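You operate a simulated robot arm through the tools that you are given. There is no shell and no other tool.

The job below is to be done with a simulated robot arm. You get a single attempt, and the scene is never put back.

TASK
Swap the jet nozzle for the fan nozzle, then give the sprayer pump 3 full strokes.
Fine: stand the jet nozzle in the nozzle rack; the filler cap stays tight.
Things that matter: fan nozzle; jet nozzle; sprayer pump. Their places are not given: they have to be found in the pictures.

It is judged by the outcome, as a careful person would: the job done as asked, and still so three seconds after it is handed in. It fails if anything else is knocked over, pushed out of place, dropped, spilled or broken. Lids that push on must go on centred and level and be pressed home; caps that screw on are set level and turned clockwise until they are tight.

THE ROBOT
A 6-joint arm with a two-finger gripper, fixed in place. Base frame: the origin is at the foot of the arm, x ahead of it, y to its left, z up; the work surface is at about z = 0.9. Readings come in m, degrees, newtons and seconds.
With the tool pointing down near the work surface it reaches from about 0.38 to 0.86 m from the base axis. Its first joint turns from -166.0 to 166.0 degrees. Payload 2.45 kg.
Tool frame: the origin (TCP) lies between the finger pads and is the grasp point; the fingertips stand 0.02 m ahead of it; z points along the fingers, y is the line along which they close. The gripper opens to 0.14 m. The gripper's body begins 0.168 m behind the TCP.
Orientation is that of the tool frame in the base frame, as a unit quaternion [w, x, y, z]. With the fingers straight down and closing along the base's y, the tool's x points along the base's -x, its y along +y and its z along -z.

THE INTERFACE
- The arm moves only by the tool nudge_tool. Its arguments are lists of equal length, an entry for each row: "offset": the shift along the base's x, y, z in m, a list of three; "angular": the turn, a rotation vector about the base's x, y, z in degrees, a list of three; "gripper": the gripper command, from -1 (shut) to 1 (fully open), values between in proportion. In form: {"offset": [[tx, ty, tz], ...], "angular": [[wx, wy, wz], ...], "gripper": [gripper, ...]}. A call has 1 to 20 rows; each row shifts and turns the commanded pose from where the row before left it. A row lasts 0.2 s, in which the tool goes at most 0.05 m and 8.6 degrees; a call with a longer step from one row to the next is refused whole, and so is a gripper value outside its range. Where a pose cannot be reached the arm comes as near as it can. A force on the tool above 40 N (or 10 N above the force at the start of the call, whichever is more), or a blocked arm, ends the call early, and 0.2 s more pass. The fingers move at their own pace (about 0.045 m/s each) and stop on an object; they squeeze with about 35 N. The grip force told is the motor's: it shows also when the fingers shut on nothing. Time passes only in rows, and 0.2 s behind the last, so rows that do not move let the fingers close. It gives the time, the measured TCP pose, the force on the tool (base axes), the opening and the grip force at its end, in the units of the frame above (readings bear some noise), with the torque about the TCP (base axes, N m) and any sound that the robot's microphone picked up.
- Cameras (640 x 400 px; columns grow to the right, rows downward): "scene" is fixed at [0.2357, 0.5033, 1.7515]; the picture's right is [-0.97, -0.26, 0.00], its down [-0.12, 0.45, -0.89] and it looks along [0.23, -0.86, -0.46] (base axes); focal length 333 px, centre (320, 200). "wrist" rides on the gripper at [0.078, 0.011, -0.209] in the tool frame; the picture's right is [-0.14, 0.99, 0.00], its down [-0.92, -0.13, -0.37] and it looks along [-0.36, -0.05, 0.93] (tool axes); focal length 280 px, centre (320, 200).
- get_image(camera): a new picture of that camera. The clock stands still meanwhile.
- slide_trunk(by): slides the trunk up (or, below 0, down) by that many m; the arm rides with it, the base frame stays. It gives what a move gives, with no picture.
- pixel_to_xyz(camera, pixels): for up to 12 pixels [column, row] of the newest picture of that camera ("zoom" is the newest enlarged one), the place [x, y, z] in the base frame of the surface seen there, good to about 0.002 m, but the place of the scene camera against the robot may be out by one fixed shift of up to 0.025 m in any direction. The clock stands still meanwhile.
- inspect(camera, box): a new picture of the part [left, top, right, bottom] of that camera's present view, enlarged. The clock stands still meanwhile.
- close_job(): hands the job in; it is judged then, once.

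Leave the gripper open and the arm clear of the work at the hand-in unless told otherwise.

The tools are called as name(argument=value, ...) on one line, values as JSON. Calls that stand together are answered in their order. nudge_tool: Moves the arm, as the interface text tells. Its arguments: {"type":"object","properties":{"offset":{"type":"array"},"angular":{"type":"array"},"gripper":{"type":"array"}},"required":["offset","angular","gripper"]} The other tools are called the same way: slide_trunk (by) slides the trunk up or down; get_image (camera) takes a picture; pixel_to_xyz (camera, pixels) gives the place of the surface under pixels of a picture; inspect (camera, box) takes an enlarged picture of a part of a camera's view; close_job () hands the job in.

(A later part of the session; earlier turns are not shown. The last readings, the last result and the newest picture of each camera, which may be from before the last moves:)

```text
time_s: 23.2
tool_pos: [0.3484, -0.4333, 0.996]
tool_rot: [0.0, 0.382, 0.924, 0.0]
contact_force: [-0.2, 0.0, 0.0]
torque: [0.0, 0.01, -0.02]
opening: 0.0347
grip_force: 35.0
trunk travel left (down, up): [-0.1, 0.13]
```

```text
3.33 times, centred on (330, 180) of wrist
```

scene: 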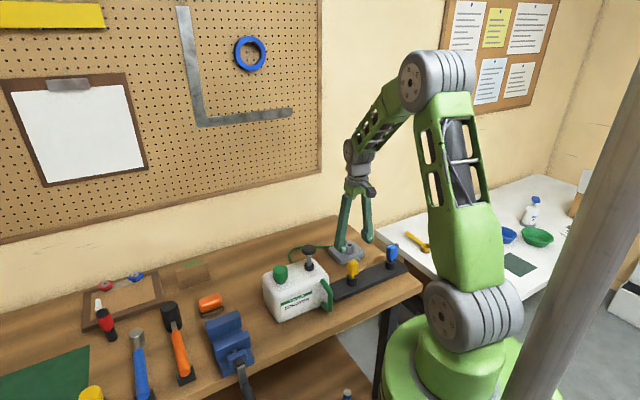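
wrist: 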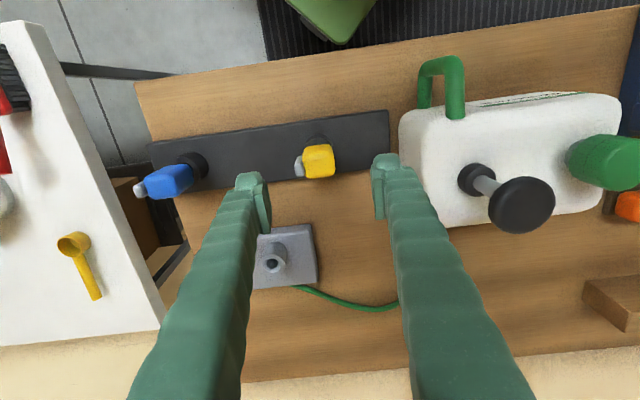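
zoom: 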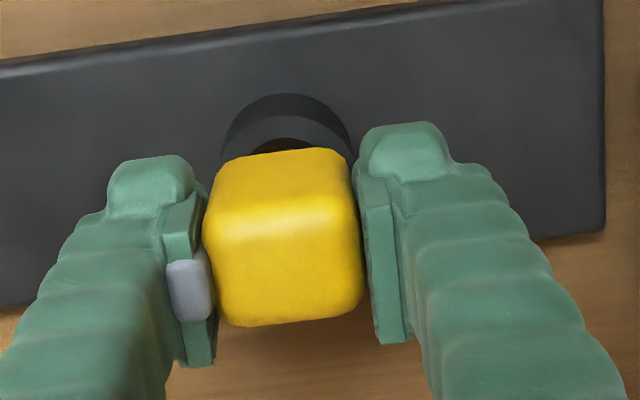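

Gripped cleanly at 0.0347 m with no side force. I'll lift it straight up, gently at first.

nudge_tool(offset=[[0, 0, 0.003], [0, 0, 0.005], [0, 0, 0.01], [0, 0, 0.02], [0, 0, 0.03], [0, 0, 0.037], [0, 0, 0]], angular=[[0, 0, 0], [0, 0, 0], [0, 0, 0], [0, 0, 0], [0, 0, 0], [0, 0, 0], [0, 0, 0]], gripper=[-1, -1, -1, -1, -1, -1, -1])

nudge_tool(offset=[[0.0083, -0.0339, 0], [0.0083, -0.0339, 0], [0.0083, -0.0339, 0], [0.0082, -0.0339, 0], [0.0082, -0.0338, 0], [0, 0, 0], [0, 0, 0]], angular=[[0, 0, 0], [0, 0, 0], [0, 0, 0], [0, 0, 0], [0, 0, 0], [0, 0, 0], [0, 0, 0]], gripper=[-1, -1, -1, -1, -1, -1, -1])

inspect(camera="wrist", box=[250, 100, 410, 220])

inspect(camera="scene", box=[315, 185, 395, 265])

```text
time_s: 24.8
tool_pos: [0.3481, -0.4346, 1.1014]
tool_rot: [-0.001, 0.381, 0.924, 0.0]
contact_force: [-1.1, 0.3, -0.6]
torque: [0.0, 0.0, 0.03]
opening: 0.0345
grip_force: 34.9
trunk travel left (down, up): [-0.1, 0.13]
```

```text
time_s: 26.4
tool_pos: [0.3887, -0.6042, 1.1005]
tool_rot: [0.001, 0.382, 0.924, 0.0]
contact_force: [-0.8, 0.8, -0.2]
torque: [-0.04, 0.03, 0.01]
opening: 0.0345
grip_force: 34.5
trunk travel left (down, up): [-0.1, 0.13]
```

```text
3.33 times, centred on (330, 160) of wrist
```

zoom: 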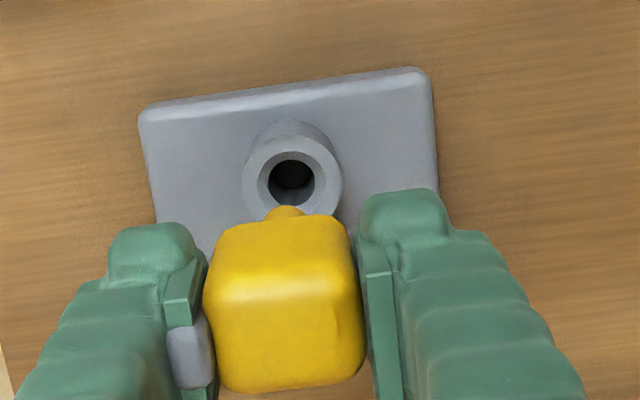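

```text
5.00 times, centred on (355, 225) of scene
```

zoom: 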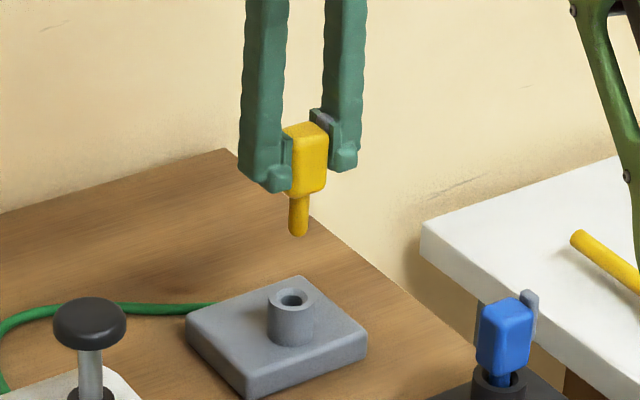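

The view over the mount is the same as when I lifted the blue one off. I'll go straight down to just above the collar, then slowly in.

nudge_tool(offset=[[0, 0, -0.02], [0, 0, -0.02], [0, 0, -0.01], [0, 0, -0.006], [0, 0, -0.006], [0, 0, -0.006], [0, 0, -0.006], [0, 0, -0.005], [0, 0, -0.005], [0, 0, -0.003], [0, 0, -0.003], [0, 0, 0]], angular=[[0, 0, 0], [0, 0, 0], [0, 0, 0], [0, 0, 0], [0, 0, 0], [0, 0, 0], [0, 0, 0], [0, 0, 0], [0, 0, 0], [0, 0, 0], [0, 0, 0], [0, 0, 0]], gripper=[-1, -1, -1, -1, -1, -1, -1, -1, -1, -1, -1, -1])

inspect(camera="scene", box=[325, 205, 385, 265])

```text
time_s: 29.0
tool_pos: [0.3896, -0.6028, 1.0114]
tool_rot: [0.0, 0.383, 0.924, 0.0]
contact_force: [0.8, -1.6, -1.6]
torque: [-0.05, -0.06, 0.01]
opening: 0.0345
grip_force: 34.5
trunk travel left (down, up): [-0.1, 0.13]
```

```text
6.67 times, centred on (355, 235) of scene
```

zoom: 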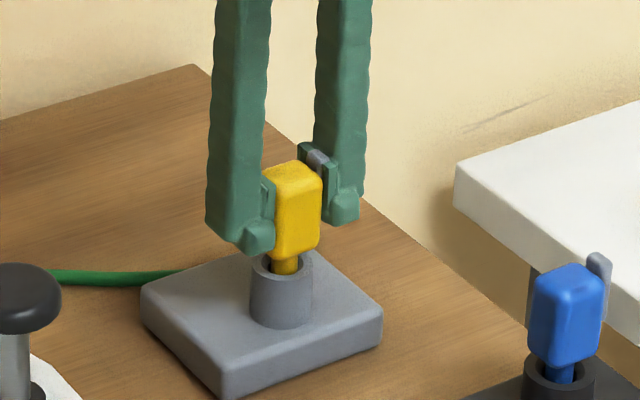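

The stem is in the collar with about 6 mm to go. I'll press on in 1 mm steps until it bottoms.

nudge_tool(offset=[[0, 0, -0.001], [0, 0, -0.001], [0, 0, -0.001], [0, 0, -0.001], [0, 0, -0.001], [0, 0, 0]], angular=[[0, 0, 0], [0, 0, 0], [0, 0, 0], [0, 0, 0], [0, 0, 0], [0, 0, 0]], gripper=[-1, -1, -1, -1, -1, -1])

```text
time_s: 30.4
tool_pos: [0.3892, -0.603, 1.0061]
tool_rot: [0.0, 0.382, 0.924, 0.0]
contact_force: [1.2, -0.3, -0.1]
torque: [-0.07, -0.04, -0.01]
opening: 0.0343
grip_force: 35.5
trunk travel left (down, up): [-0.1, 0.13]
```

nudge_tool(offset=[[0, 0, -0.001], [0, 0, -0.001], [0, 0, -0.001], [0, 0, 0]], angular=[[0, 0, 0], [0, 0, 0], [0, 0, 0], [0, 0, 0]], gripper=[-1, -1, -1, -1])

```text
time_s: 31.4
tool_pos: [0.3888, -0.6026, 1.0056]
tool_rot: [0.002, 0.382, 0.924, -0.002]
contact_force: [1.1, 2.2, 25.9]
torque: [0.24, 0.1, -0.03]
opening: 0.0345
grip_force: 35.4
trunk travel left (down, up): [-0.1, 0.13]
```

It bottomed at z about 1.0055 with 26 N, the same height the blue one sat at. I'll ease the press slightly and open the fingers so the lever springs back and locks.

nudge_tool(offset=[[0, 0, 0.001], [0, 0, 0], [0, 0, 0], [0, 0, 0], [0, 0, 0], [0, 0, 0]], angular=[[0, 0, 0], [0, 0, 0], [0, 0, 0], [0, 0, 0], [0, 0, 0], [0, 0, 0]], gripper=[-1, -0.45, -0.3, -0.1, 0.1, 0.2])

inspect(camera="scene", box=[325, 205, 385, 265])

inspect(camera="wrist", box=[250, 120, 410, 240])

```text
time_s: 32.8
tool_pos: [0.3904, -0.6022, 1.0041]
tool_rot: [0.0, 0.382, 0.924, 0.0]
contact_force: [0.4, -0.4, -0.2]
torque: [0.0, 0.0, -0.04]
opening: 0.0842
grip_force: 0.2
trunk travel left (down, up): [-0.1, 0.13]
```

```text
6.67 times, centred on (355, 235) of scene
```

zoom: 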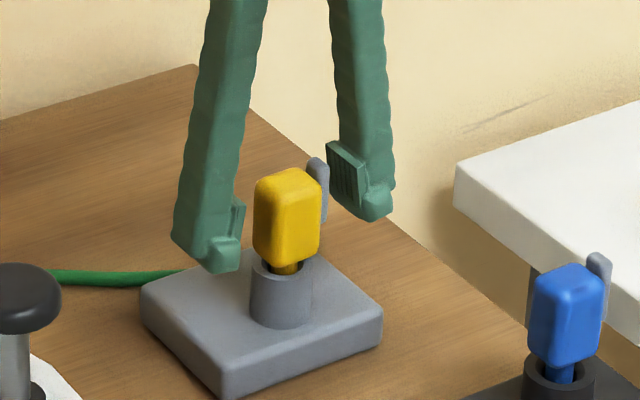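

```text
3.33 times, centred on (330, 180) of wrist
```

zoom: 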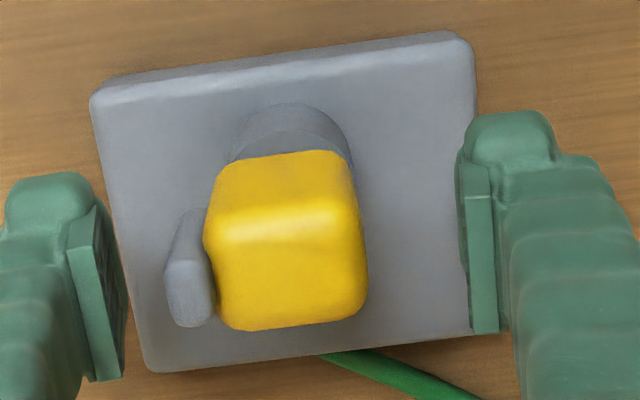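

The fan nozzle sits as the jet did and the lever has sprung out. To be sure it is locked, I'll turn the hand 90 degrees and grip the two faces without the lever. Then I'll press down lightly and give a small tug. First, rise and turn.

nudge_tool(offset=[[0, 0, 0.02], [0, 0, 0.03], [0, 0, 0.03], [0, 0, 0.01], [0, 0, 0], [0, 0, 0], [0, 0, 0], [0, 0, 0], [0, 0, 0], [0, 0, 0], [0, 0, 0], [0, 0, 0], [0, 0, 0], [0, 0, 0], [0, 0, 0], [0, 0, 0], [0, 0, 0]], angular=[[0, 0, 0], [0, 0, 0], [0, 0, 0], [0, 0, 0], [0, 0, 8.2], [0, 0, 8.2], [0, 0, 8.2], [0, 0, 8.2], [0, 0, 8.2], [0, 0, 8.2], [0, 0, 8.2], [0, 0, 8.2], [0, 0, 8.2], [0, 0, 8.2], [0, 0, 8], [0, 0, 0], [0, 0, 0]], gripper=[0.2, 0.2, 0.2, 0.2, 0.2, 0.2, 0.2, 0.2, 0.2, 0.2, 0.2, 0.2, 0.2, 0.2, 0.2, 0.2, 0.2])

get_image(camera="wrist")

get_image(camera="scene")

```text
time_s: 36.4
tool_pos: [0.3885, -0.6025, 1.0945]
tool_rot: [-0.001, -0.384, 0.923, 0.0]
contact_force: [-0.2, -0.1, 0.4]
torque: [0.02, 0.0, 0.0]
opening: 0.084
grip_force: 0.1
trunk travel left (down, up): [-0.1, 0.13]
```

```text
taken
```

wrist: 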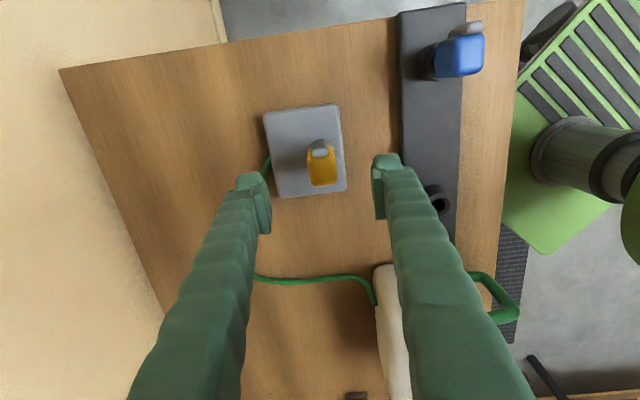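

```text
taken
```

scene: 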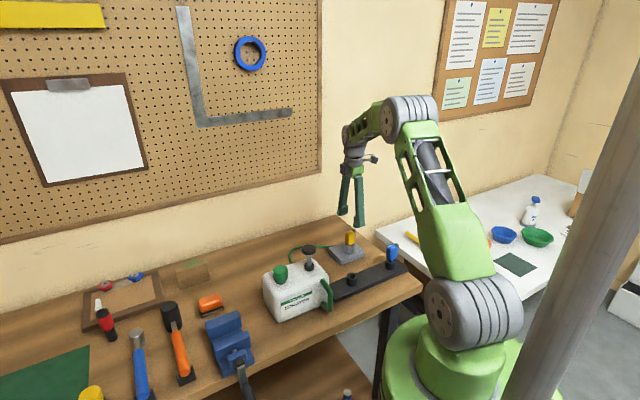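

The view is clear, with the lever now facing the camera side, away from the fingers' closing line. I'll centre the hand and go down around the body.

nudge_tool(offset=[[-0.0007, 0.0027, -0.03], [0, 0, -0.03], [0, 0, -0.02], [0, 0, -0.01], [0, 0, 0], [0, 0, 0], [0, 0, 0], [0, 0, 0], [0, 0, 0], [0, 0, 0]], angular=[[0, 0, 0], [0, 0, 0], [0, 0, 0], [0, 0, 0], [0, 0, 0], [0, 0, 0], [0, 0, 0], [0, 0, 0], [0, 0, 0], [0, 0, 0]], gripper=[0.2, 0.2, 0.2, 0.2, 0.2, -0.2, -0.5, -1, -1, -1])

inspect(camera="wrist", box=[250, 120, 410, 240])

```text
time_s: 38.6
tool_pos: [0.3897, -0.6003, 1.0024]
tool_rot: [-0.001, -0.383, 0.924, 0.0]
contact_force: [-0.5, 0.6, 0.1]
torque: [0.02, 0.02, 0.02]
opening: 0.0287
grip_force: 35.0
trunk travel left (down, up): [-0.1, 0.13]
```

```text
3.33 times, centred on (330, 180) of wrist
```

zoom: 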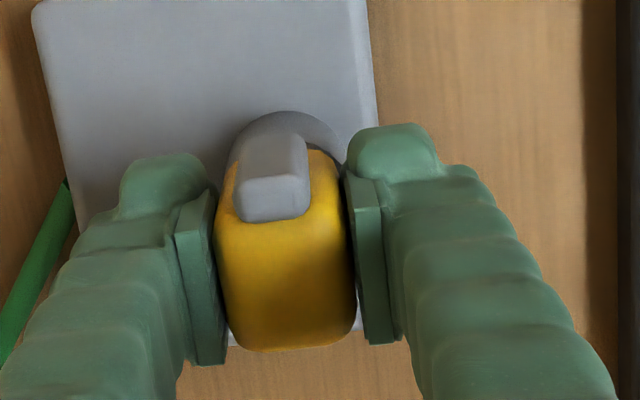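

The body is gripped at 0.0287 m with the lever untouched. I'll press down 2 mm, then tug up gently by about 1 mm above neutral.

nudge_tool(offset=[[0, 0, -0.001], [0, 0, -0.001], [0, 0, 0]], angular=[[0, 0, 0], [0, 0, 0], [0, 0, 0]], gripper=[-1, -1, -1])

nudge_tool(offset=[[0, 0, 0.001], [0, 0, 0.001], [0, 0, 0.001], [0, 0, 0]], angular=[[0, 0, 0], [0, 0, 0], [0, 0, 0], [0, 0, 0]], gripper=[-1, -1, -1, -1])

```text
time_s: 39.4
tool_pos: [0.3895, -0.6011, 1.0023]
tool_rot: [0.0, -0.384, 0.923, 0.0]
contact_force: [1.9, -0.5, 4.8]
torque: [-0.05, -0.11, 0.0]
opening: 0.0284
grip_force: 34.8
trunk travel left (down, up): [-0.1, 0.13]
```

```text
time_s: 40.4
tool_pos: [0.3878, -0.601, 1.0039]
tool_rot: [-0.001, -0.383, 0.924, 0.001]
contact_force: [1.9, 1.7, -3.5]
torque: [0.03, -0.09, -0.01]
opening: 0.0286
grip_force: 35.1
trunk travel left (down, up): [-0.1, 0.13]
```

The tug of 1 mm shows -3.5 N so far. I'll add 1 mm to see whether the resistance builds up.

nudge_tool(offset=[[0, 0, 0.0005], [0, 0, 0.0005], [0, 0, 0]], angular=[[0, 0, 0], [0, 0, 0], [0, 0, 0]], gripper=[-1, -1, -1])

```text
time_s: 41.2
tool_pos: [0.3874, -0.6012, 1.0071]
tool_rot: [0.0, -0.383, 0.924, 0.0]
contact_force: [2.8, 2.4, -0.3]
torque: [0.06, -0.09, 0.01]
opening: 0.0281
grip_force: 34.9
trunk travel left (down, up): [-0.1, 0.13]
```

The vertical resistance fell off, so either the nozzle is moving up or the fingers slipped. I'll look.

inspect(camera="scene", box=[325, 205, 385, 265])

inspect(camera="wrist", box=[250, 120, 410, 240])

pixel_to_xyz(camera="zoom", pixels=[[285, 300], [250, 300], [330, 290], [285, 330], [270, 200]])

```text
6.67 times, centred on (355, 235) of scene
```

zoom: 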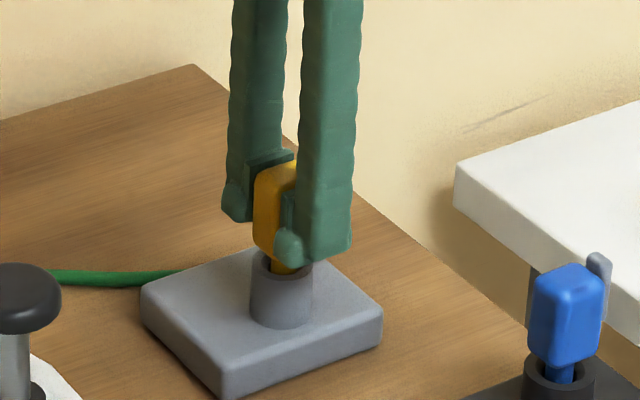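

```text
3.33 times, centred on (330, 180) of wrist
```

zoom: 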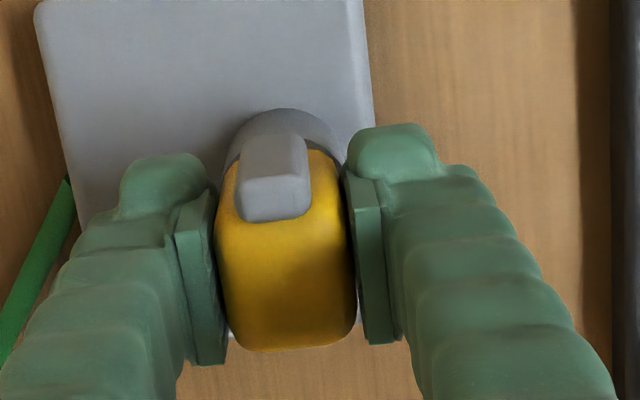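

```text
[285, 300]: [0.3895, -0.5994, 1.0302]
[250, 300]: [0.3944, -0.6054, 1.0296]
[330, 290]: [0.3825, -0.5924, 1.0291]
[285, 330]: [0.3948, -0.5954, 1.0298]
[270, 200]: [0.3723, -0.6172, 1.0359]
```

The nozzle's top is now at 1.030, so it rose about 5 mm and is not locked. It may need to be pressed home with the lever free so that it clicks. I'll push it down again with this grip in 1 mm steps.

nudge_tool(offset=[[0, 0, -0.001], [0, 0, -0.001], [0, 0, -0.001], [0, 0, -0.001], [0, 0, 0]], angular=[[0, 0, 0], [0, 0, 0], [0, 0, 0], [0, 0, 0], [0, 0, 0]], gripper=[-1, -1, -1, -1, -1])

nudge_tool(offset=[[0, 0, -0.001], [0, 0, -0.001], [0, 0, 0]], angular=[[0, 0, 0], [0, 0, 0], [0, 0, 0]], gripper=[-1, -1, -1])

inspect(camera="wrist", box=[250, 120, 410, 240])

pixel_to_xyz(camera="zoom", pixels=[[285, 300], [250, 300], [330, 290], [285, 330], [270, 200]])

```text
time_s: 42.4
tool_pos: [0.3888, -0.6001, 1.0018]
tool_rot: [0.0, -0.383, 0.924, 0.0]
contact_force: [-0.3, -1.4, 3.0]
torque: [-0.13, 0.02, 0.01]
opening: 0.0284
grip_force: 34.9
trunk travel left (down, up): [-0.1, 0.13]
```

```text
time_s: 43.2
tool_pos: [0.3877, -0.6004, 1.0023]
tool_rot: [0.0, -0.384, 0.923, -0.001]
contact_force: [0.9, -0.4, 14.3]
torque: [-0.01, 0.03, 0.02]
opening: 0.0282
grip_force: 36.0
trunk travel left (down, up): [-0.1, 0.13]
```

```text
3.33 times, centred on (330, 180) of wrist
```

zoom: 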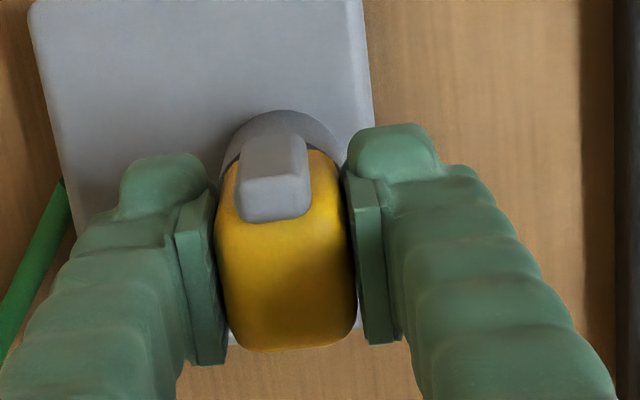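

```text
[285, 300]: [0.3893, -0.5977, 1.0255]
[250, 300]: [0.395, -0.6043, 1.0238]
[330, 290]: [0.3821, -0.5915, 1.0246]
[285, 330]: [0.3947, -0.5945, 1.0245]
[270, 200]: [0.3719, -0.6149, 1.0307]
```

The top is back at 1.025 and resisting at 14 N. I'll press harder, 2 mm more, to feel or hear a click.

nudge_tool(offset=[[0, 0, -0.001], [0, 0, -0.001], [0, 0, 0]], angular=[[0, 0, 0], [0, 0, 0], [0, 0, 0]], gripper=[-1, -1, -1])

```text
time_s: 44.0
tool_pos: [0.3875, -0.5998, 0.9992]
tool_rot: [0.0, -0.383, 0.924, -0.002]
contact_force: [-0.3, -3.3, 25.9]
torque: [-0.12, 0.06, 0.02]
opening: 0.0282
grip_force: 34.7
trunk travel left (down, up): [-0.1, 0.13]
```

26 N down and no sound. I'll test again: up 4 mm to neutral, then 1 mm more, and read.

nudge_tool(offset=[[0, 0, 0.001], [0, 0, 0.001], [0, 0, 0.001], [0, 0, 0.001], [0, 0, 0.001], [0, 0, 0]], angular=[[0, 0, 0], [0, 0, 0], [0, 0, 0], [0, 0, 0], [0, 0, 0], [0, 0, 0]], gripper=[-1, -1, -1, -1, -1, -1])

inspect(camera="wrist", box=[250, 120, 410, 240])

pixel_to_xyz(camera="zoom", pixels=[[285, 300], [250, 300], [330, 290], [285, 330], [270, 200]])

```text
time_s: 45.4
tool_pos: [0.3887, -0.5996, 1.001]
tool_rot: [-0.001, -0.383, 0.924, 0.002]
contact_force: [3.1, -1.9, -5.7]
torque: [-0.02, -0.13, 0.02]
opening: 0.0282
grip_force: 35.0
trunk travel left (down, up): [-0.1, 0.13]
```

```text
3.33 times, centred on (330, 180) of wrist
```

zoom: 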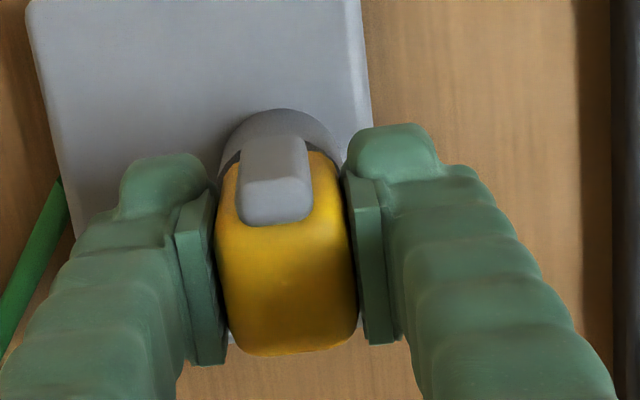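

```text
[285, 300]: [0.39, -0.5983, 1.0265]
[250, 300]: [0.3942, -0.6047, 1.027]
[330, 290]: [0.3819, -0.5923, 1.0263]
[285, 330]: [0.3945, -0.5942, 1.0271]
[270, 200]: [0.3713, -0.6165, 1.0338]
```

nudge_tool(offset=[[0, 0, 0.0005], [0, 0, 0.0005], [0, 0, 0]], angular=[[0, 0, 0], [0, 0, 0], [0, 0, 0]], gripper=[-1, -1, -1])

inspect(camera="wrist", box=[250, 120, 410, 240])

pixel_to_xyz(camera="zoom", pixels=[[285, 300], [250, 300], [330, 290], [285, 330], [270, 200]])

```text
time_s: 46.2
tool_pos: [0.3882, -0.6008, 1.0049]
tool_rot: [0.0, -0.384, 0.923, 0.001]
contact_force: [1.0, 0.3, -0.2]
torque: [0.05, -0.04, 0.01]
opening: 0.0287
grip_force: 34.5
trunk travel left (down, up): [-0.1, 0.13]
```

```text
3.33 times, centred on (330, 180) of wrist
```

zoom: 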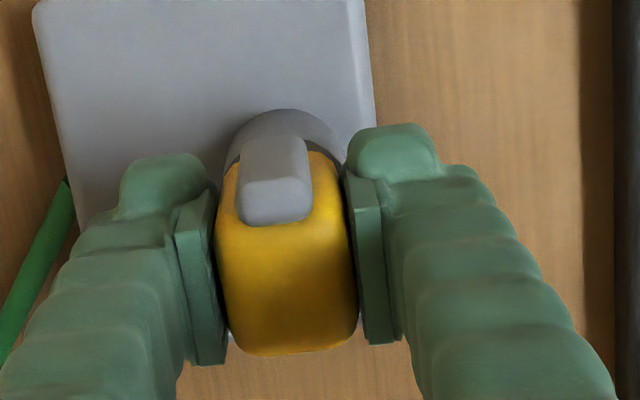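

```text
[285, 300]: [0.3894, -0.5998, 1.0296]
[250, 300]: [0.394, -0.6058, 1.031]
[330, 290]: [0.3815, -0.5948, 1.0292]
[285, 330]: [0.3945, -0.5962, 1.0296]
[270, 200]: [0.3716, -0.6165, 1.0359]
```

With the nozzle up off its seat the force is near zero, yet at the seat it held until somewhere above 6 N and then let go. So the seat does grip it, as a detent would. I'll press it home again with the lever free, firmly this time, watching force and sound.

nudge_tool(offset=[[0, 0, -0.001], [0, 0, -0.001], [0, 0, -0.001], [0, 0, -0.001], [0, 0, -0.001], [0, 0, 0]], angular=[[0, 0, 0], [0, 0, 0], [0, 0, 0], [0, 0, 0], [0, 0, 0], [0, 0, 0]], gripper=[-1, -1, -1, -1, -1, -1])

nudge_tool(offset=[[0, 0, -0.001], [0, 0, -0.001], [0, 0, 0]], angular=[[0, 0, 0], [0, 0, 0], [0, 0, 0]], gripper=[-1, -1, -1])

nudge_tool(offset=[[0, 0, -0.001], [0, 0, 0]], angular=[[0, 0, 0], [0, 0, 0]], gripper=[-1, -1])

```text
time_s: 47.6
tool_pos: [0.3896, -0.6005, 0.9992]
tool_rot: [0.0, -0.383, 0.924, 0.0]
contact_force: [-0.8, -1.8, 5.5]
torque: [-0.08, 0.09, -0.01]
opening: 0.0285
grip_force: 34.9
trunk travel left (down, up): [-0.1, 0.13]
```

```text
time_s: 48.4
tool_pos: [0.3883, -0.6007, 0.9999]
tool_rot: [-0.001, -0.383, 0.924, -0.001]
contact_force: [-0.6, -0.1, 19.6]
torque: [0.0, 0.05, -0.02]
opening: 0.0283
grip_force: 34.8
trunk travel left (down, up): [-0.1, 0.13]
```

```text
time_s: 49.0
tool_pos: [0.3889, -0.5999, 0.9977]
tool_rot: [0.0, -0.383, 0.924, -0.003]
contact_force: [1.2, -0.4, 26.6]
torque: [-0.02, -0.09, -0.02]
opening: 0.0286
grip_force: 34.6
trunk travel left (down, up): [-0.1, 0.13]
```

27 N now and still rising with depth. One more millimetre.

nudge_tool(offset=[[0, 0, -0.001], [0, 0, 0]], angular=[[0, 0, 0], [0, 0, 0]], gripper=[-1, -1])

```text
time_s: 49.6
tool_pos: [0.3889, -0.6003, 0.9962]
tool_rot: [-0.001, -0.383, 0.924, -0.002]
contact_force: [3.1, -2.8, 25.9]
torque: [-0.13, -0.11, 0.01]
opening: 0.0287
grip_force: 35.0
trunk travel left (down, up): [-0.1, 0.13]
```

The force has levelled at 26 N because the fingers are slipping. I'll let go, close the fingers above it, and press on its top away from the lever, which allows more force.

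nudge_tool(offset=[[0, 0, 0.001], [0, 0, 0], [0, 0, 0], [0, 0, 0.02], [0, 0, 0.03], [0, 0, 0.02], [0.0045, 0.0045, 0], [0, 0, 0], [0, 0, 0], [0, 0, 0], [0, 0, 0]], angular=[[0, 0, 0], [0, 0, 0], [0, 0, 0], [0, 0, 0], [0, 0, 0], [0, 0, 0], [0, 0, 0], [0, 0, 0], [0, 0, 0], [0, 0, 0], [0, 0, 0]], gripper=[-0.4, 0.0, 0.2, 0.2, 0.2, 0.2, -1, -1, -1, -1, -1])

inspect(camera="wrist", box=[250, 120, 410, 240])

pixel_to_xyz(camera="zoom", pixels=[[320, 200], [250, 150], [260, 180], [330, 150], [290, 110], [320, 290], [290, 130]])

inspect(camera="scene", box=[325, 205, 385, 265])

```text
time_s: 52.0
tool_pos: [0.3939, -0.5955, 1.0657]
tool_rot: [-0.001, -0.383, 0.924, 0.001]
contact_force: [0.8, 0.9, -0.6]
torque: [0.02, 0.01, -0.02]
opening: 0.0
grip_force: 17.3
trunk travel left (down, up): [-0.1, 0.13]
```

```text
3.33 times, centred on (330, 180) of wrist
```

zoom: 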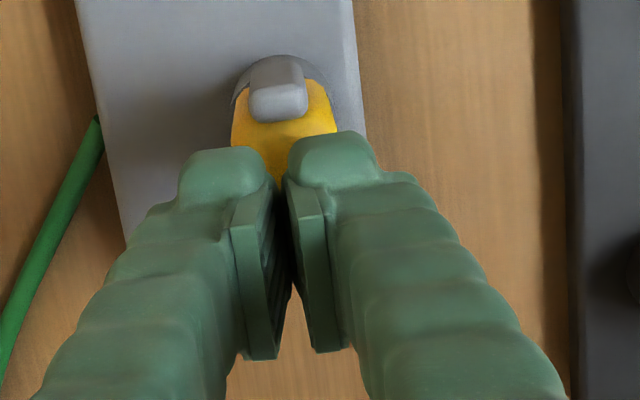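

```text
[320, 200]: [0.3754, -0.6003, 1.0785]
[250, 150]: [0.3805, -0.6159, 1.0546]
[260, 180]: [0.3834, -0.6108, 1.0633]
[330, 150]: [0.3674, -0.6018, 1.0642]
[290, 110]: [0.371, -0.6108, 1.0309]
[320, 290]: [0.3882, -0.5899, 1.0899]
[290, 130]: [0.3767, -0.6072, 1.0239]
```

```text
6.67 times, centred on (355, 235) of scene
```

zoom: 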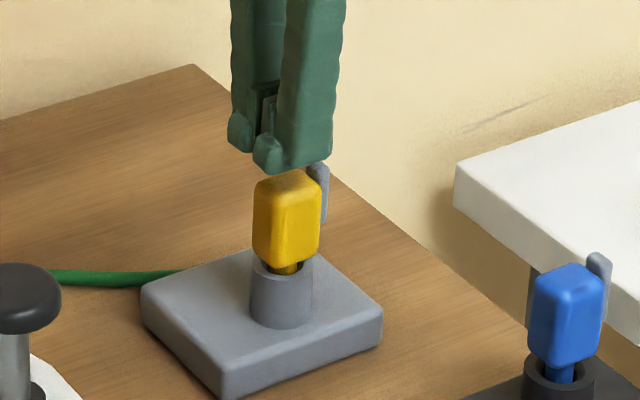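

The closed fingertips clear the lever by a little. I'll shift 2 mm more away from it, then come down and press on the top.

nudge_tool(offset=[[0.0014, 0.0014, 0], [0, 0, -0.006], [0, 0, -0.006], [0, 0, -0.004], [0, 0, -0.002], [0, 0, -0.001], [0, 0, 0]], angular=[[0, 0, 0], [0, 0, 0], [0, 0, 0], [0, 0, 0], [0, 0, 0], [0, 0, 0], [0, 0, 0]], gripper=[-1, -1, -1, -1, -1, -1, -1])

nudge_tool(offset=[[0, 0, -0.001], [0, 0, -0.001], [0, 0, 0]], angular=[[0, 0, 0], [0, 0, 0], [0, 0, 0]], gripper=[-1, -1, -1])

```text
time_s: 53.6
tool_pos: [0.3939, -0.5949, 1.0479]
tool_rot: [0.0, -0.384, 0.924, -0.001]
contact_force: [-1.0, 0.5, -0.2]
torque: [-0.04, -0.02, -0.04]
opening: 0.0
grip_force: 29.0
trunk travel left (down, up): [-0.1, 0.13]
```

```text
time_s: 54.4
tool_pos: [0.3941, -0.595, 1.0446]
tool_rot: [0.0, -0.383, 0.924, -0.001]
contact_force: [0.7, -0.8, 3.4]
torque: [-0.07, -0.03, -0.03]
opening: 0.006
grip_force: 29.7
trunk travel left (down, up): [-0.1, 0.13]
```

Contact, but the opening shows 0.006 m, so something is parting the fingertips. I'll look before pressing further.

inspect(camera="scene", box=[330, 215, 380, 255])

inspect(camera="wrist", box=[250, 120, 410, 240])

```text
10.00 times, centred on (355, 235) of scene
```

zoom: 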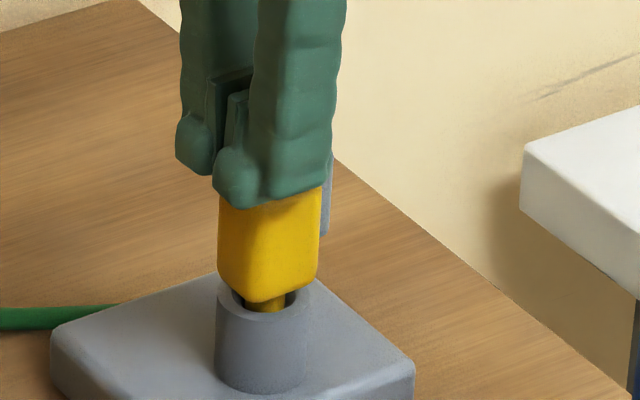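

```text
3.33 times, centred on (330, 180) of wrist
```

zoom: 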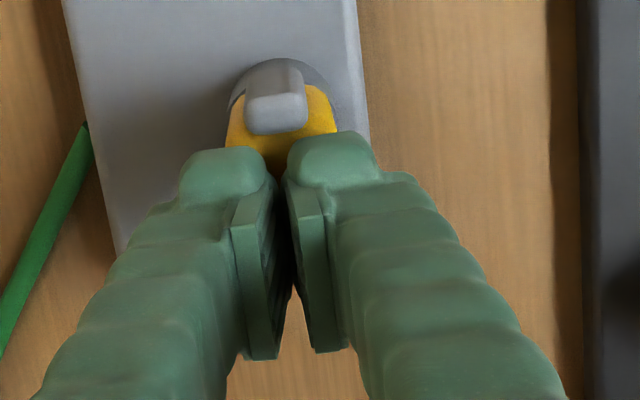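

The fingertips rest squarely on the nozzle's top, clear of the lever, and the parting is negligible. I'll press in 1 mm steps.

nudge_tool(offset=[[0, 0, -0.001], [0, 0, -0.001], [0, 0, 0]], angular=[[0, 0, 0], [0, 0, 0], [0, 0, 0]], gripper=[-1, -1, -1])

nudge_tool(offset=[[0, 0, -0.001], [0, 0, -0.001], [0, 0, 0]], angular=[[0, 0, 0], [0, 0, 0], [0, 0, 0]], gripper=[-1, -1, -1])

```text
time_s: 55.2
tool_pos: [0.3944, -0.5945, 1.0446]
tool_rot: [0.0, -0.383, 0.924, -0.002]
contact_force: [0.8, -0.7, 18.0]
torque: [-0.1, -0.04, -0.01]
opening: 0.006
grip_force: 29.7
trunk travel left (down, up): [-0.1, 0.13]
```

```text
time_s: 56.0
tool_pos: [0.3939, -0.5942, 1.0449]
tool_rot: [0.0, -0.383, 0.924, -0.004]
contact_force: [4.8, 0.2, 37.8]
torque: [-0.17, -0.19, 0.04]
opening: 0.0059
grip_force: 30.0
trunk travel left (down, up): [-0.1, 0.13]
```

38 N with no movement: it is fully home. Now a repeat of the tug test with the side grip: rise, open, recentre, lower, grip.

nudge_tool(offset=[[0, 0, 0.01], [0, 0, 0.02], [-0.003, -0.003, 0.01], [-0.0029, -0.0029, 0], [0, 0, 0], [0, 0, 0], [0, 0, -0.02], [0, 0, -0.02], [0, 0, -0.02], [0, 0, -0.017], [0, 0, 0], [0, 0, 0], [0, 0, 0], [0, 0, 0], [0, 0, 0], [0, 0, 0]], angular=[[0, 0, 0], [0, 0, 0], [0, 0, 0], [0, 0, 0], [0, 0, 0], [0, 0, 0], [0, 0, 0], [0, 0, 0], [0, 0, 0], [0, 0, 0], [0, 0, 0], [0, 0, 0], [0, 0, 0], [0, 0, 0], [0, 0, 0], [0, 0, 0]], gripper=[-1, -1, 0.2, 0.2, 0.2, 0.2, 0.2, 0.2, 0.2, 0.2, 0.2, -0.2, -0.5, -1, -1, -1])

inspect(camera="wrist", box=[250, 120, 410, 240])

pixel_to_xyz(camera="zoom", pixels=[[285, 300], [250, 300], [330, 290], [285, 330], [270, 200]])

```text
time_s: 59.4
tool_pos: [0.3898, -0.6001, 1.0027]
tool_rot: [0.0, -0.384, 0.923, 0.0]
contact_force: [0.0, 0.0, -1.4]
torque: [0.05, 0.03, -0.02]
opening: 0.0285
grip_force: 34.5
trunk travel left (down, up): [-0.1, 0.13]
```

```text
3.33 times, centred on (330, 180) of wrist
```

zoom: 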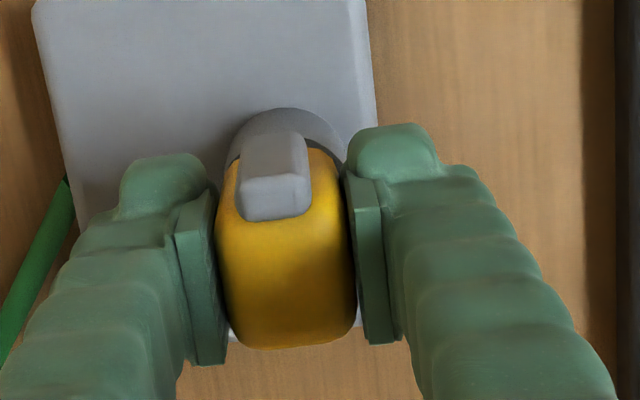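

```text
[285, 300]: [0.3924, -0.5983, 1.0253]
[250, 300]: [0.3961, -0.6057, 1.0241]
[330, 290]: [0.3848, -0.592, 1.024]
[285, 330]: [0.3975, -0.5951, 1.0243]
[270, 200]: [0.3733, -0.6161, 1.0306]
```

Clean grip with the top at 1.0245. I'll tug up in half-millimetre steps and read.

nudge_tool(offset=[[0, 0, 0.0005], [0, 0, 0.0005], [0, 0, 0]], angular=[[0, 0, 0], [0, 0, 0], [0, 0, 0]], gripper=[-1, -1, -1])

nudge_tool(offset=[[0, 0, 0.0005], [0, 0, 0]], angular=[[0, 0, 0], [0, 0, 0]], gripper=[-1, -1])

```text
time_s: 60.2
tool_pos: [0.388, -0.6007, 1.0053]
tool_rot: [0.0, -0.383, 0.924, 0.001]
contact_force: [-0.3, -1.0, -0.5]
torque: [0.01, 0.01, -0.01]
opening: 0.0285
grip_force: 34.9
trunk travel left (down, up): [-0.1, 0.13]
```

```text
time_s: 60.8
tool_pos: [0.3885, -0.6006, 1.0043]
tool_rot: [0.0, -0.383, 0.924, 0.001]
contact_force: [0.2, -0.8, -0.1]
torque: [0.0, -0.03, 0.01]
opening: 0.0283
grip_force: 35.1
trunk travel left (down, up): [-0.1, 0.13]
```

With a clean grip the nozzle lifts with no resistance, so the earlier readings were only side-load friction. Comparing pictures, the lever did not move when squeezed either (about 40 px from the body both ways), so it is a fixed tab. The nozzle is therefore a plain plug that must sit fully home. I'll press it back to the bottom with about 20 N and let go.

nudge_tool(offset=[[0, 0, -0.001], [0, 0, -0.001], [0, 0, -0.001], [0, 0, -0.001], [0, 0, 0]], angular=[[0, 0, 0], [0, 0, 0], [0, 0, 0], [0, 0, 0], [0, 0, 0]], gripper=[-1, -1, -1, -1, -1])

```text
time_s: 62.0
tool_pos: [0.3872, -0.6004, 1.0019]
tool_rot: [0.0, -0.384, 0.923, -0.002]
contact_force: [2.1, 0.2, 15.8]
torque: [0.09, -0.17, -0.03]
opening: 0.0283
grip_force: 35.1
trunk travel left (down, up): [-0.1, 0.13]
```

15.8 N down at the seat. I'll ease back to neutral, open and rise.

nudge_tool(offset=[[0, 0, 0.001], [0, 0, 0], [0, 0, 0], [0, 0, 0], [0, 0, 0.02], [0, 0, 0.03], [0, 0, 0.04], [0, 0, 0.04], [0, 0, 0.03], [0, 0, 0]], angular=[[0, 0, 0], [0, 0, 0], [0, 0, 0], [0, 0, 0], [0, 0, 0], [0, 0, 0], [0, 0, 0], [0, 0, 0], [0, 0, 0], [0, 0, 0]], gripper=[-0.45, -0.2, 0.0, 0.2, 0.2, 0.2, 0.2, 0.2, 0.2, 0.2])

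get_image(camera="wrist")

pixel_to_xyz(camera="wrist", pixels=[[321, 165], [325, 170], [310, 165]])

inspect(camera="scene", box=[250, 205, 430, 328])

```text
time_s: 64.2
tool_pos: [0.3898, -0.5989, 1.1621]
tool_rot: [0.0, -0.384, 0.924, 0.0]
contact_force: [-0.1, -0.7, 0.2]
torque: [0.0, -0.03, 0.0]
opening: 0.0841
grip_force: 0.0
trunk travel left (down, up): [-0.1, 0.13]
```

```text
taken
```

wrist: 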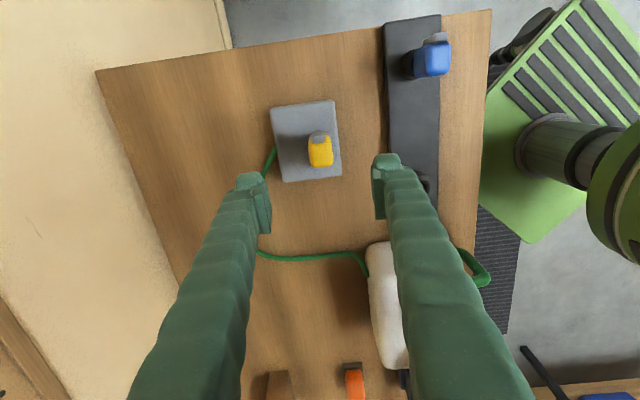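

```text
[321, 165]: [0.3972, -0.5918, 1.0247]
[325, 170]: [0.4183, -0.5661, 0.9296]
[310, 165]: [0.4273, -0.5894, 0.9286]
```

```text
3.25 times, centred on (340, 266) of scene
```

zoom: 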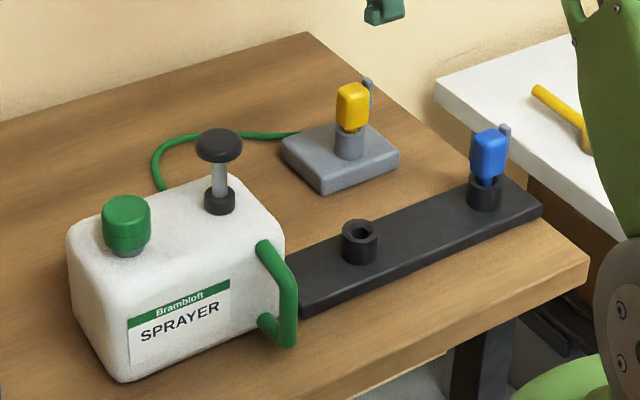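

The swap looks right: yellow is on the mount, blue in the rack, and the nozzle top is at 1.0247. Next is the pump. I'll rise and hover above its knob, with the fingers closing across the line to the filler cap.

nudge_tool(offset=[[0, 0, 0.03], [0, 0, 0.03], [0.014, 0.043, 0], [0.014, 0.043, 0], [0.014, 0.043, 0], [0.014, 0.043, 0], [0.014, 0.043, 0], [0.012, 0.043, 0], [0, 0, 0], [0, 0, 0]], angular=[[0, 0, 0], [0, 0, 0], [0, 0, 0], [0, 0, 0], [0, 0, 0], [0, 0, 0], [0, 0, 0], [0, 0, 0], [0, 0, 0], [0, 0, 0]], gripper=[0.2, 0.2, 0.2, 0.2, 0.2, 0.2, 0.2, 0.2, 0.2, 0.2])

get_image(camera="wrist")

inspect(camera="wrist", box=[240, 100, 400, 220])

inspect(camera="scene", box=[280, 225, 340, 285])

```text
time_s: 66.4
tool_pos: [0.4699, -0.3419, 1.2219]
tool_rot: [0.0, -0.382, 0.924, 0.0]
contact_force: [-0.3, -0.4, -0.3]
torque: [0.07, -0.01, -0.01]
opening: 0.0843
grip_force: 0.1
trunk travel left (down, up): [-0.1, 0.13]
```

```text
taken
```

wrist: 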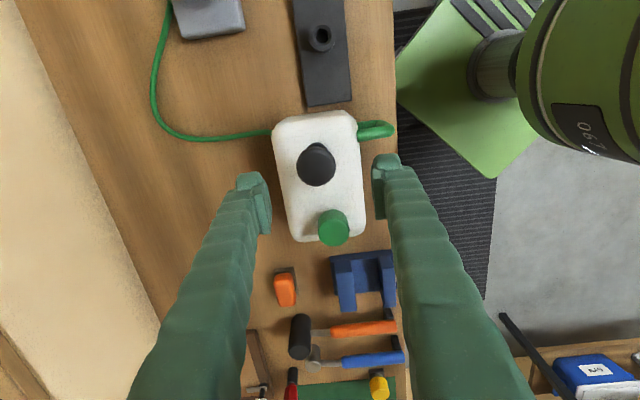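

```text
3.33 times, centred on (320, 160) of wrist
```

zoom: 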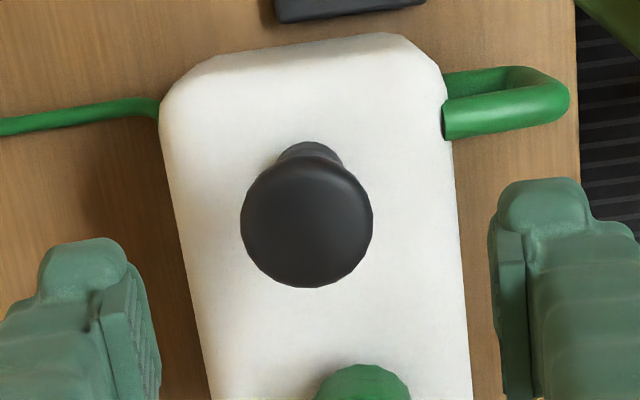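

```text
6.67 times, centred on (310, 255) of scene
```

zoom: 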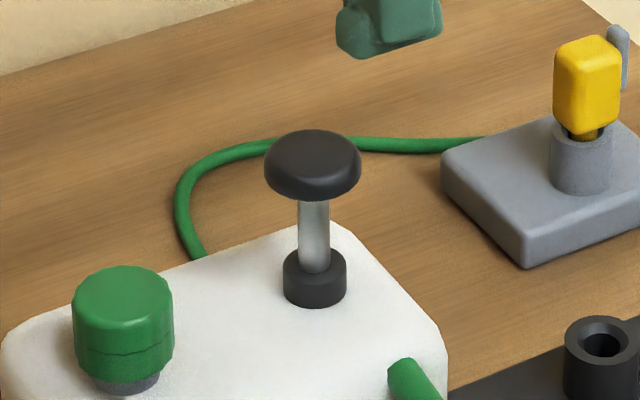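

I'll measure the knob's top and edges, the collar and the tank top from the wrist zoom.

inspect(camera="wrist", box=[240, 100, 400, 220])

pixel_to_xyz(camera="zoom", pixels=[[246, 222], [367, 222], [307, 163], [310, 282], [305, 225], [305, 148], [230, 150], [400, 220], [220, 260], [360, 380], [300, 100], [460, 120]])

inspect(camera="scene", box=[280, 225, 340, 285])

pixel_to_xyz(camera="zoom", pixels=[[312, 150], [312, 195], [313, 215], [313, 255], [313, 285], [313, 320], [268, 170], [355, 170]])

```text
3.33 times, centred on (320, 160) of wrist
```

zoom: 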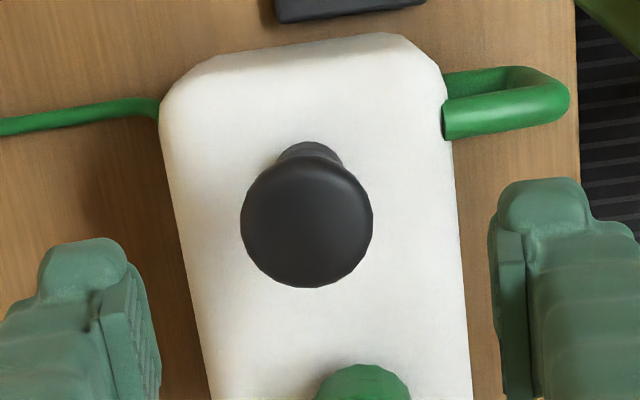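

```text
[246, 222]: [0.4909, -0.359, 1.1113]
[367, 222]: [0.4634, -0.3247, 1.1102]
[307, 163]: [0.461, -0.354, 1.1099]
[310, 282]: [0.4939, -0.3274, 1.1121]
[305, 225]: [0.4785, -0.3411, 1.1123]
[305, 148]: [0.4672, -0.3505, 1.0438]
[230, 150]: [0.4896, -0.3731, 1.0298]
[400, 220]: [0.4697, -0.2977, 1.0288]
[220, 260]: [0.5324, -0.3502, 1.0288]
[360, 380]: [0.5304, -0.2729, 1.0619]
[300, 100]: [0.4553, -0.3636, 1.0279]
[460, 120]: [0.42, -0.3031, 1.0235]
```

```text
6.67 times, centred on (310, 255) of scene
```

zoom: 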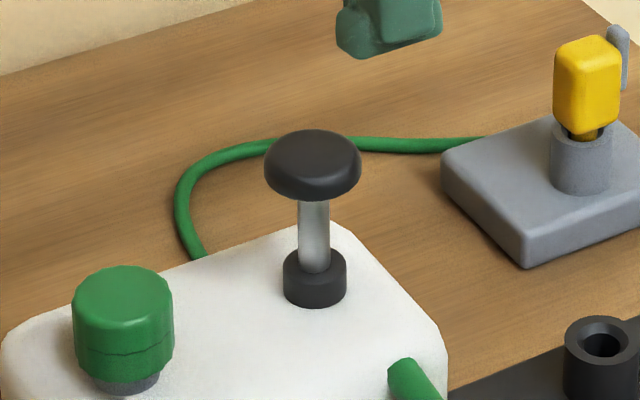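

```text
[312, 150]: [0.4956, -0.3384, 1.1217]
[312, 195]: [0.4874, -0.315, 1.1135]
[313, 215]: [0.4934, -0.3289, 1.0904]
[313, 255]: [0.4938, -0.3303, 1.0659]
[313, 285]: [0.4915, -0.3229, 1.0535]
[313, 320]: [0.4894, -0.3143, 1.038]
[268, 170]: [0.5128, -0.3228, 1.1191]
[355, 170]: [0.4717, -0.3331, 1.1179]
```

The knob centre is (0.4775, -0.3412), diameter 0.044, top at z 1.113. The collar top is near 1.05 and the tank top 1.029, so about 45 mm of rod shows. I'll centre and go down so the fingertips reach just under the knob (hand z 1.112).

nudge_tool(offset=[[0.0075, 0.0006, 0], [0, 0, -0.03], [0, 0, -0.03], [0, 0, -0.02], [0, 0, -0.015], [0, 0, -0.0145], [0, 0, 0], [0, 0, 0]], angular=[[0, 0, 0], [0, 0, 0], [0, 0, 0], [0, 0, 0], [0, 0, 0], [0, 0, 0], [0, 0, 0], [0, 0, 0]], gripper=[0.2, 0.2, 0.2, 0.2, 0.2, 0.2, 0.2, 0.2])

inspect(camera="wrist", box=[240, 120, 400, 240])

pixel_to_xyz(camera="zoom", pixels=[[315, 250], [200, 250], [430, 250]])

inspect(camera="scene", box=[275, 215, 345, 285])

```text
time_s: 68.2
tool_pos: [0.4765, -0.3415, 1.1126]
tool_rot: [0.0, -0.384, 0.923, 0.0]
contact_force: [-0.3, -0.5, 0.9]
torque: [-0.01, -0.02, 0.05]
opening: 0.0838
grip_force: 0.1
trunk travel left (down, up): [-0.1, 0.13]
```

```text
3.33 times, centred on (320, 180) of wrist
```

zoom: 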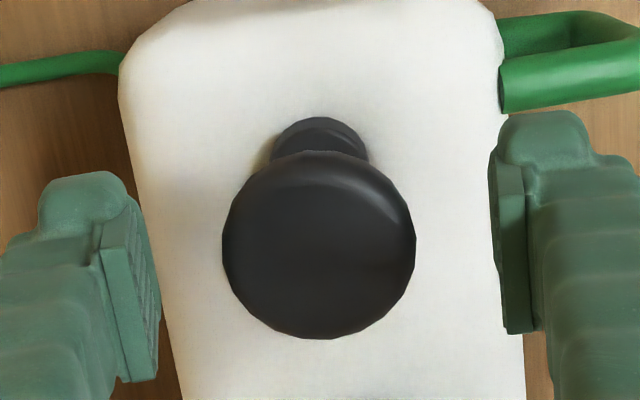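

```text
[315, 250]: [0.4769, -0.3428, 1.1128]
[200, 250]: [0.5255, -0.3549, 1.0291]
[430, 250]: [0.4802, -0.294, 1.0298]
```

```text
5.71 times, centred on (310, 250) of scene
```

zoom: 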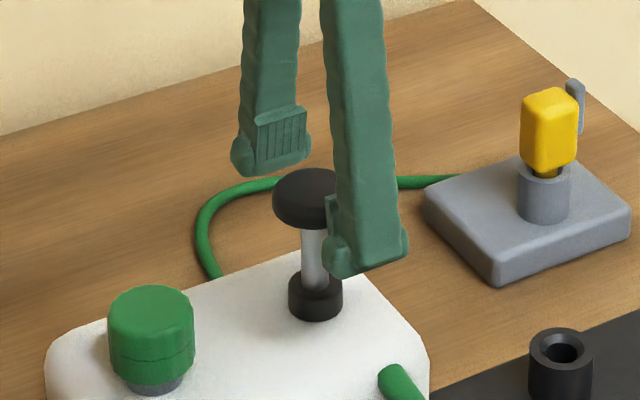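

The knob is centred between the fingers. I'll close on it.

nudge_tool(offset=[[0, 0, 0], [0, 0, 0], [0, 0, 0], [0, 0, 0], [0, 0, 0]], angular=[[0, 0, 0], [0, 0, 0], [0, 0, 0], [0, 0, 0], [0, 0, 0]], gripper=[-0.1, -0.3, -1, -1, -1])

inspect(camera="wrist", box=[240, 120, 400, 240])

```text
time_s: 69.4
tool_pos: [0.4784, -0.3419, 1.1123]
tool_rot: [0.0, -0.383, 0.924, 0.0]
contact_force: [1.5, -1.4, 0.3]
torque: [-0.05, -0.01, -0.03]
opening: 0.0463
grip_force: 34.9
trunk travel left (down, up): [-0.1, 0.13]
```

```text
3.33 times, centred on (320, 180) of wrist
```

zoom: 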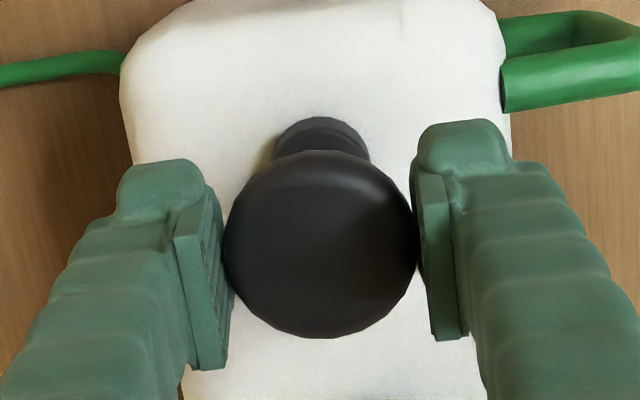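

Gripped at 0.0463 m with almost no side force. First I'll feel whether the knob is at its top stop by raising it 2 mm.

nudge_tool(offset=[[0, 0, 0.001], [0, 0, 0.001], [0, 0, 0]], angular=[[0, 0, 0], [0, 0, 0], [0, 0, 0]], gripper=[-1, -1, -1])

```text
time_s: 70.2
tool_pos: [0.4777, -0.3438, 1.1156]
tool_rot: [0.0, -0.383, 0.924, 0.0]
contact_force: [-0.4, 0.1, -0.6]
torque: [-0.21, 0.2, 0.0]
opening: 0.0462
grip_force: 35.1
trunk travel left (down, up): [-0.1, 0.13]
```

It rose 2 mm with almost no force. I'll raise it further, 1 mm at a time, to find the upper stop.

nudge_tool(offset=[[0, 0, 0.001], [0, 0, 0.001], [0, 0, 0.001], [0, 0, 0]], angular=[[0, 0, 0], [0, 0, 0], [0, 0, 0], [0, 0, 0]], gripper=[-1, -1, -1, -1])

inspect(camera="wrist", box=[240, 120, 400, 240])

pixel_to_xyz(camera="zoom", pixels=[[315, 250], [280, 100], [430, 80], [320, 280]])

```text
time_s: 71.2
tool_pos: [0.4771, -0.3421, 1.1173]
tool_rot: [0.0, -0.383, 0.924, 0.0]
contact_force: [0.5, 0.1, -5.2]
torque: [-0.23, 0.19, -0.06]
opening: 0.0462
grip_force: 35.1
trunk travel left (down, up): [-0.1, 0.13]
```

```text
3.33 times, centred on (320, 180) of wrist
```

zoom: 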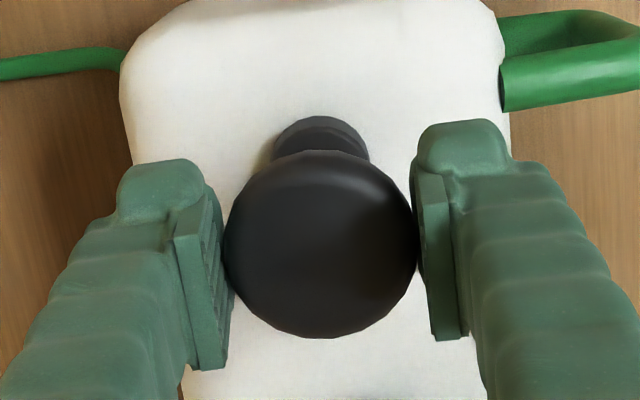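

```text
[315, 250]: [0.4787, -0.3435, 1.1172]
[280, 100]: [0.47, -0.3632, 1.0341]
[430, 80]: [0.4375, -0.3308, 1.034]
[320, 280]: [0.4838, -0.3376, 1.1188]
```

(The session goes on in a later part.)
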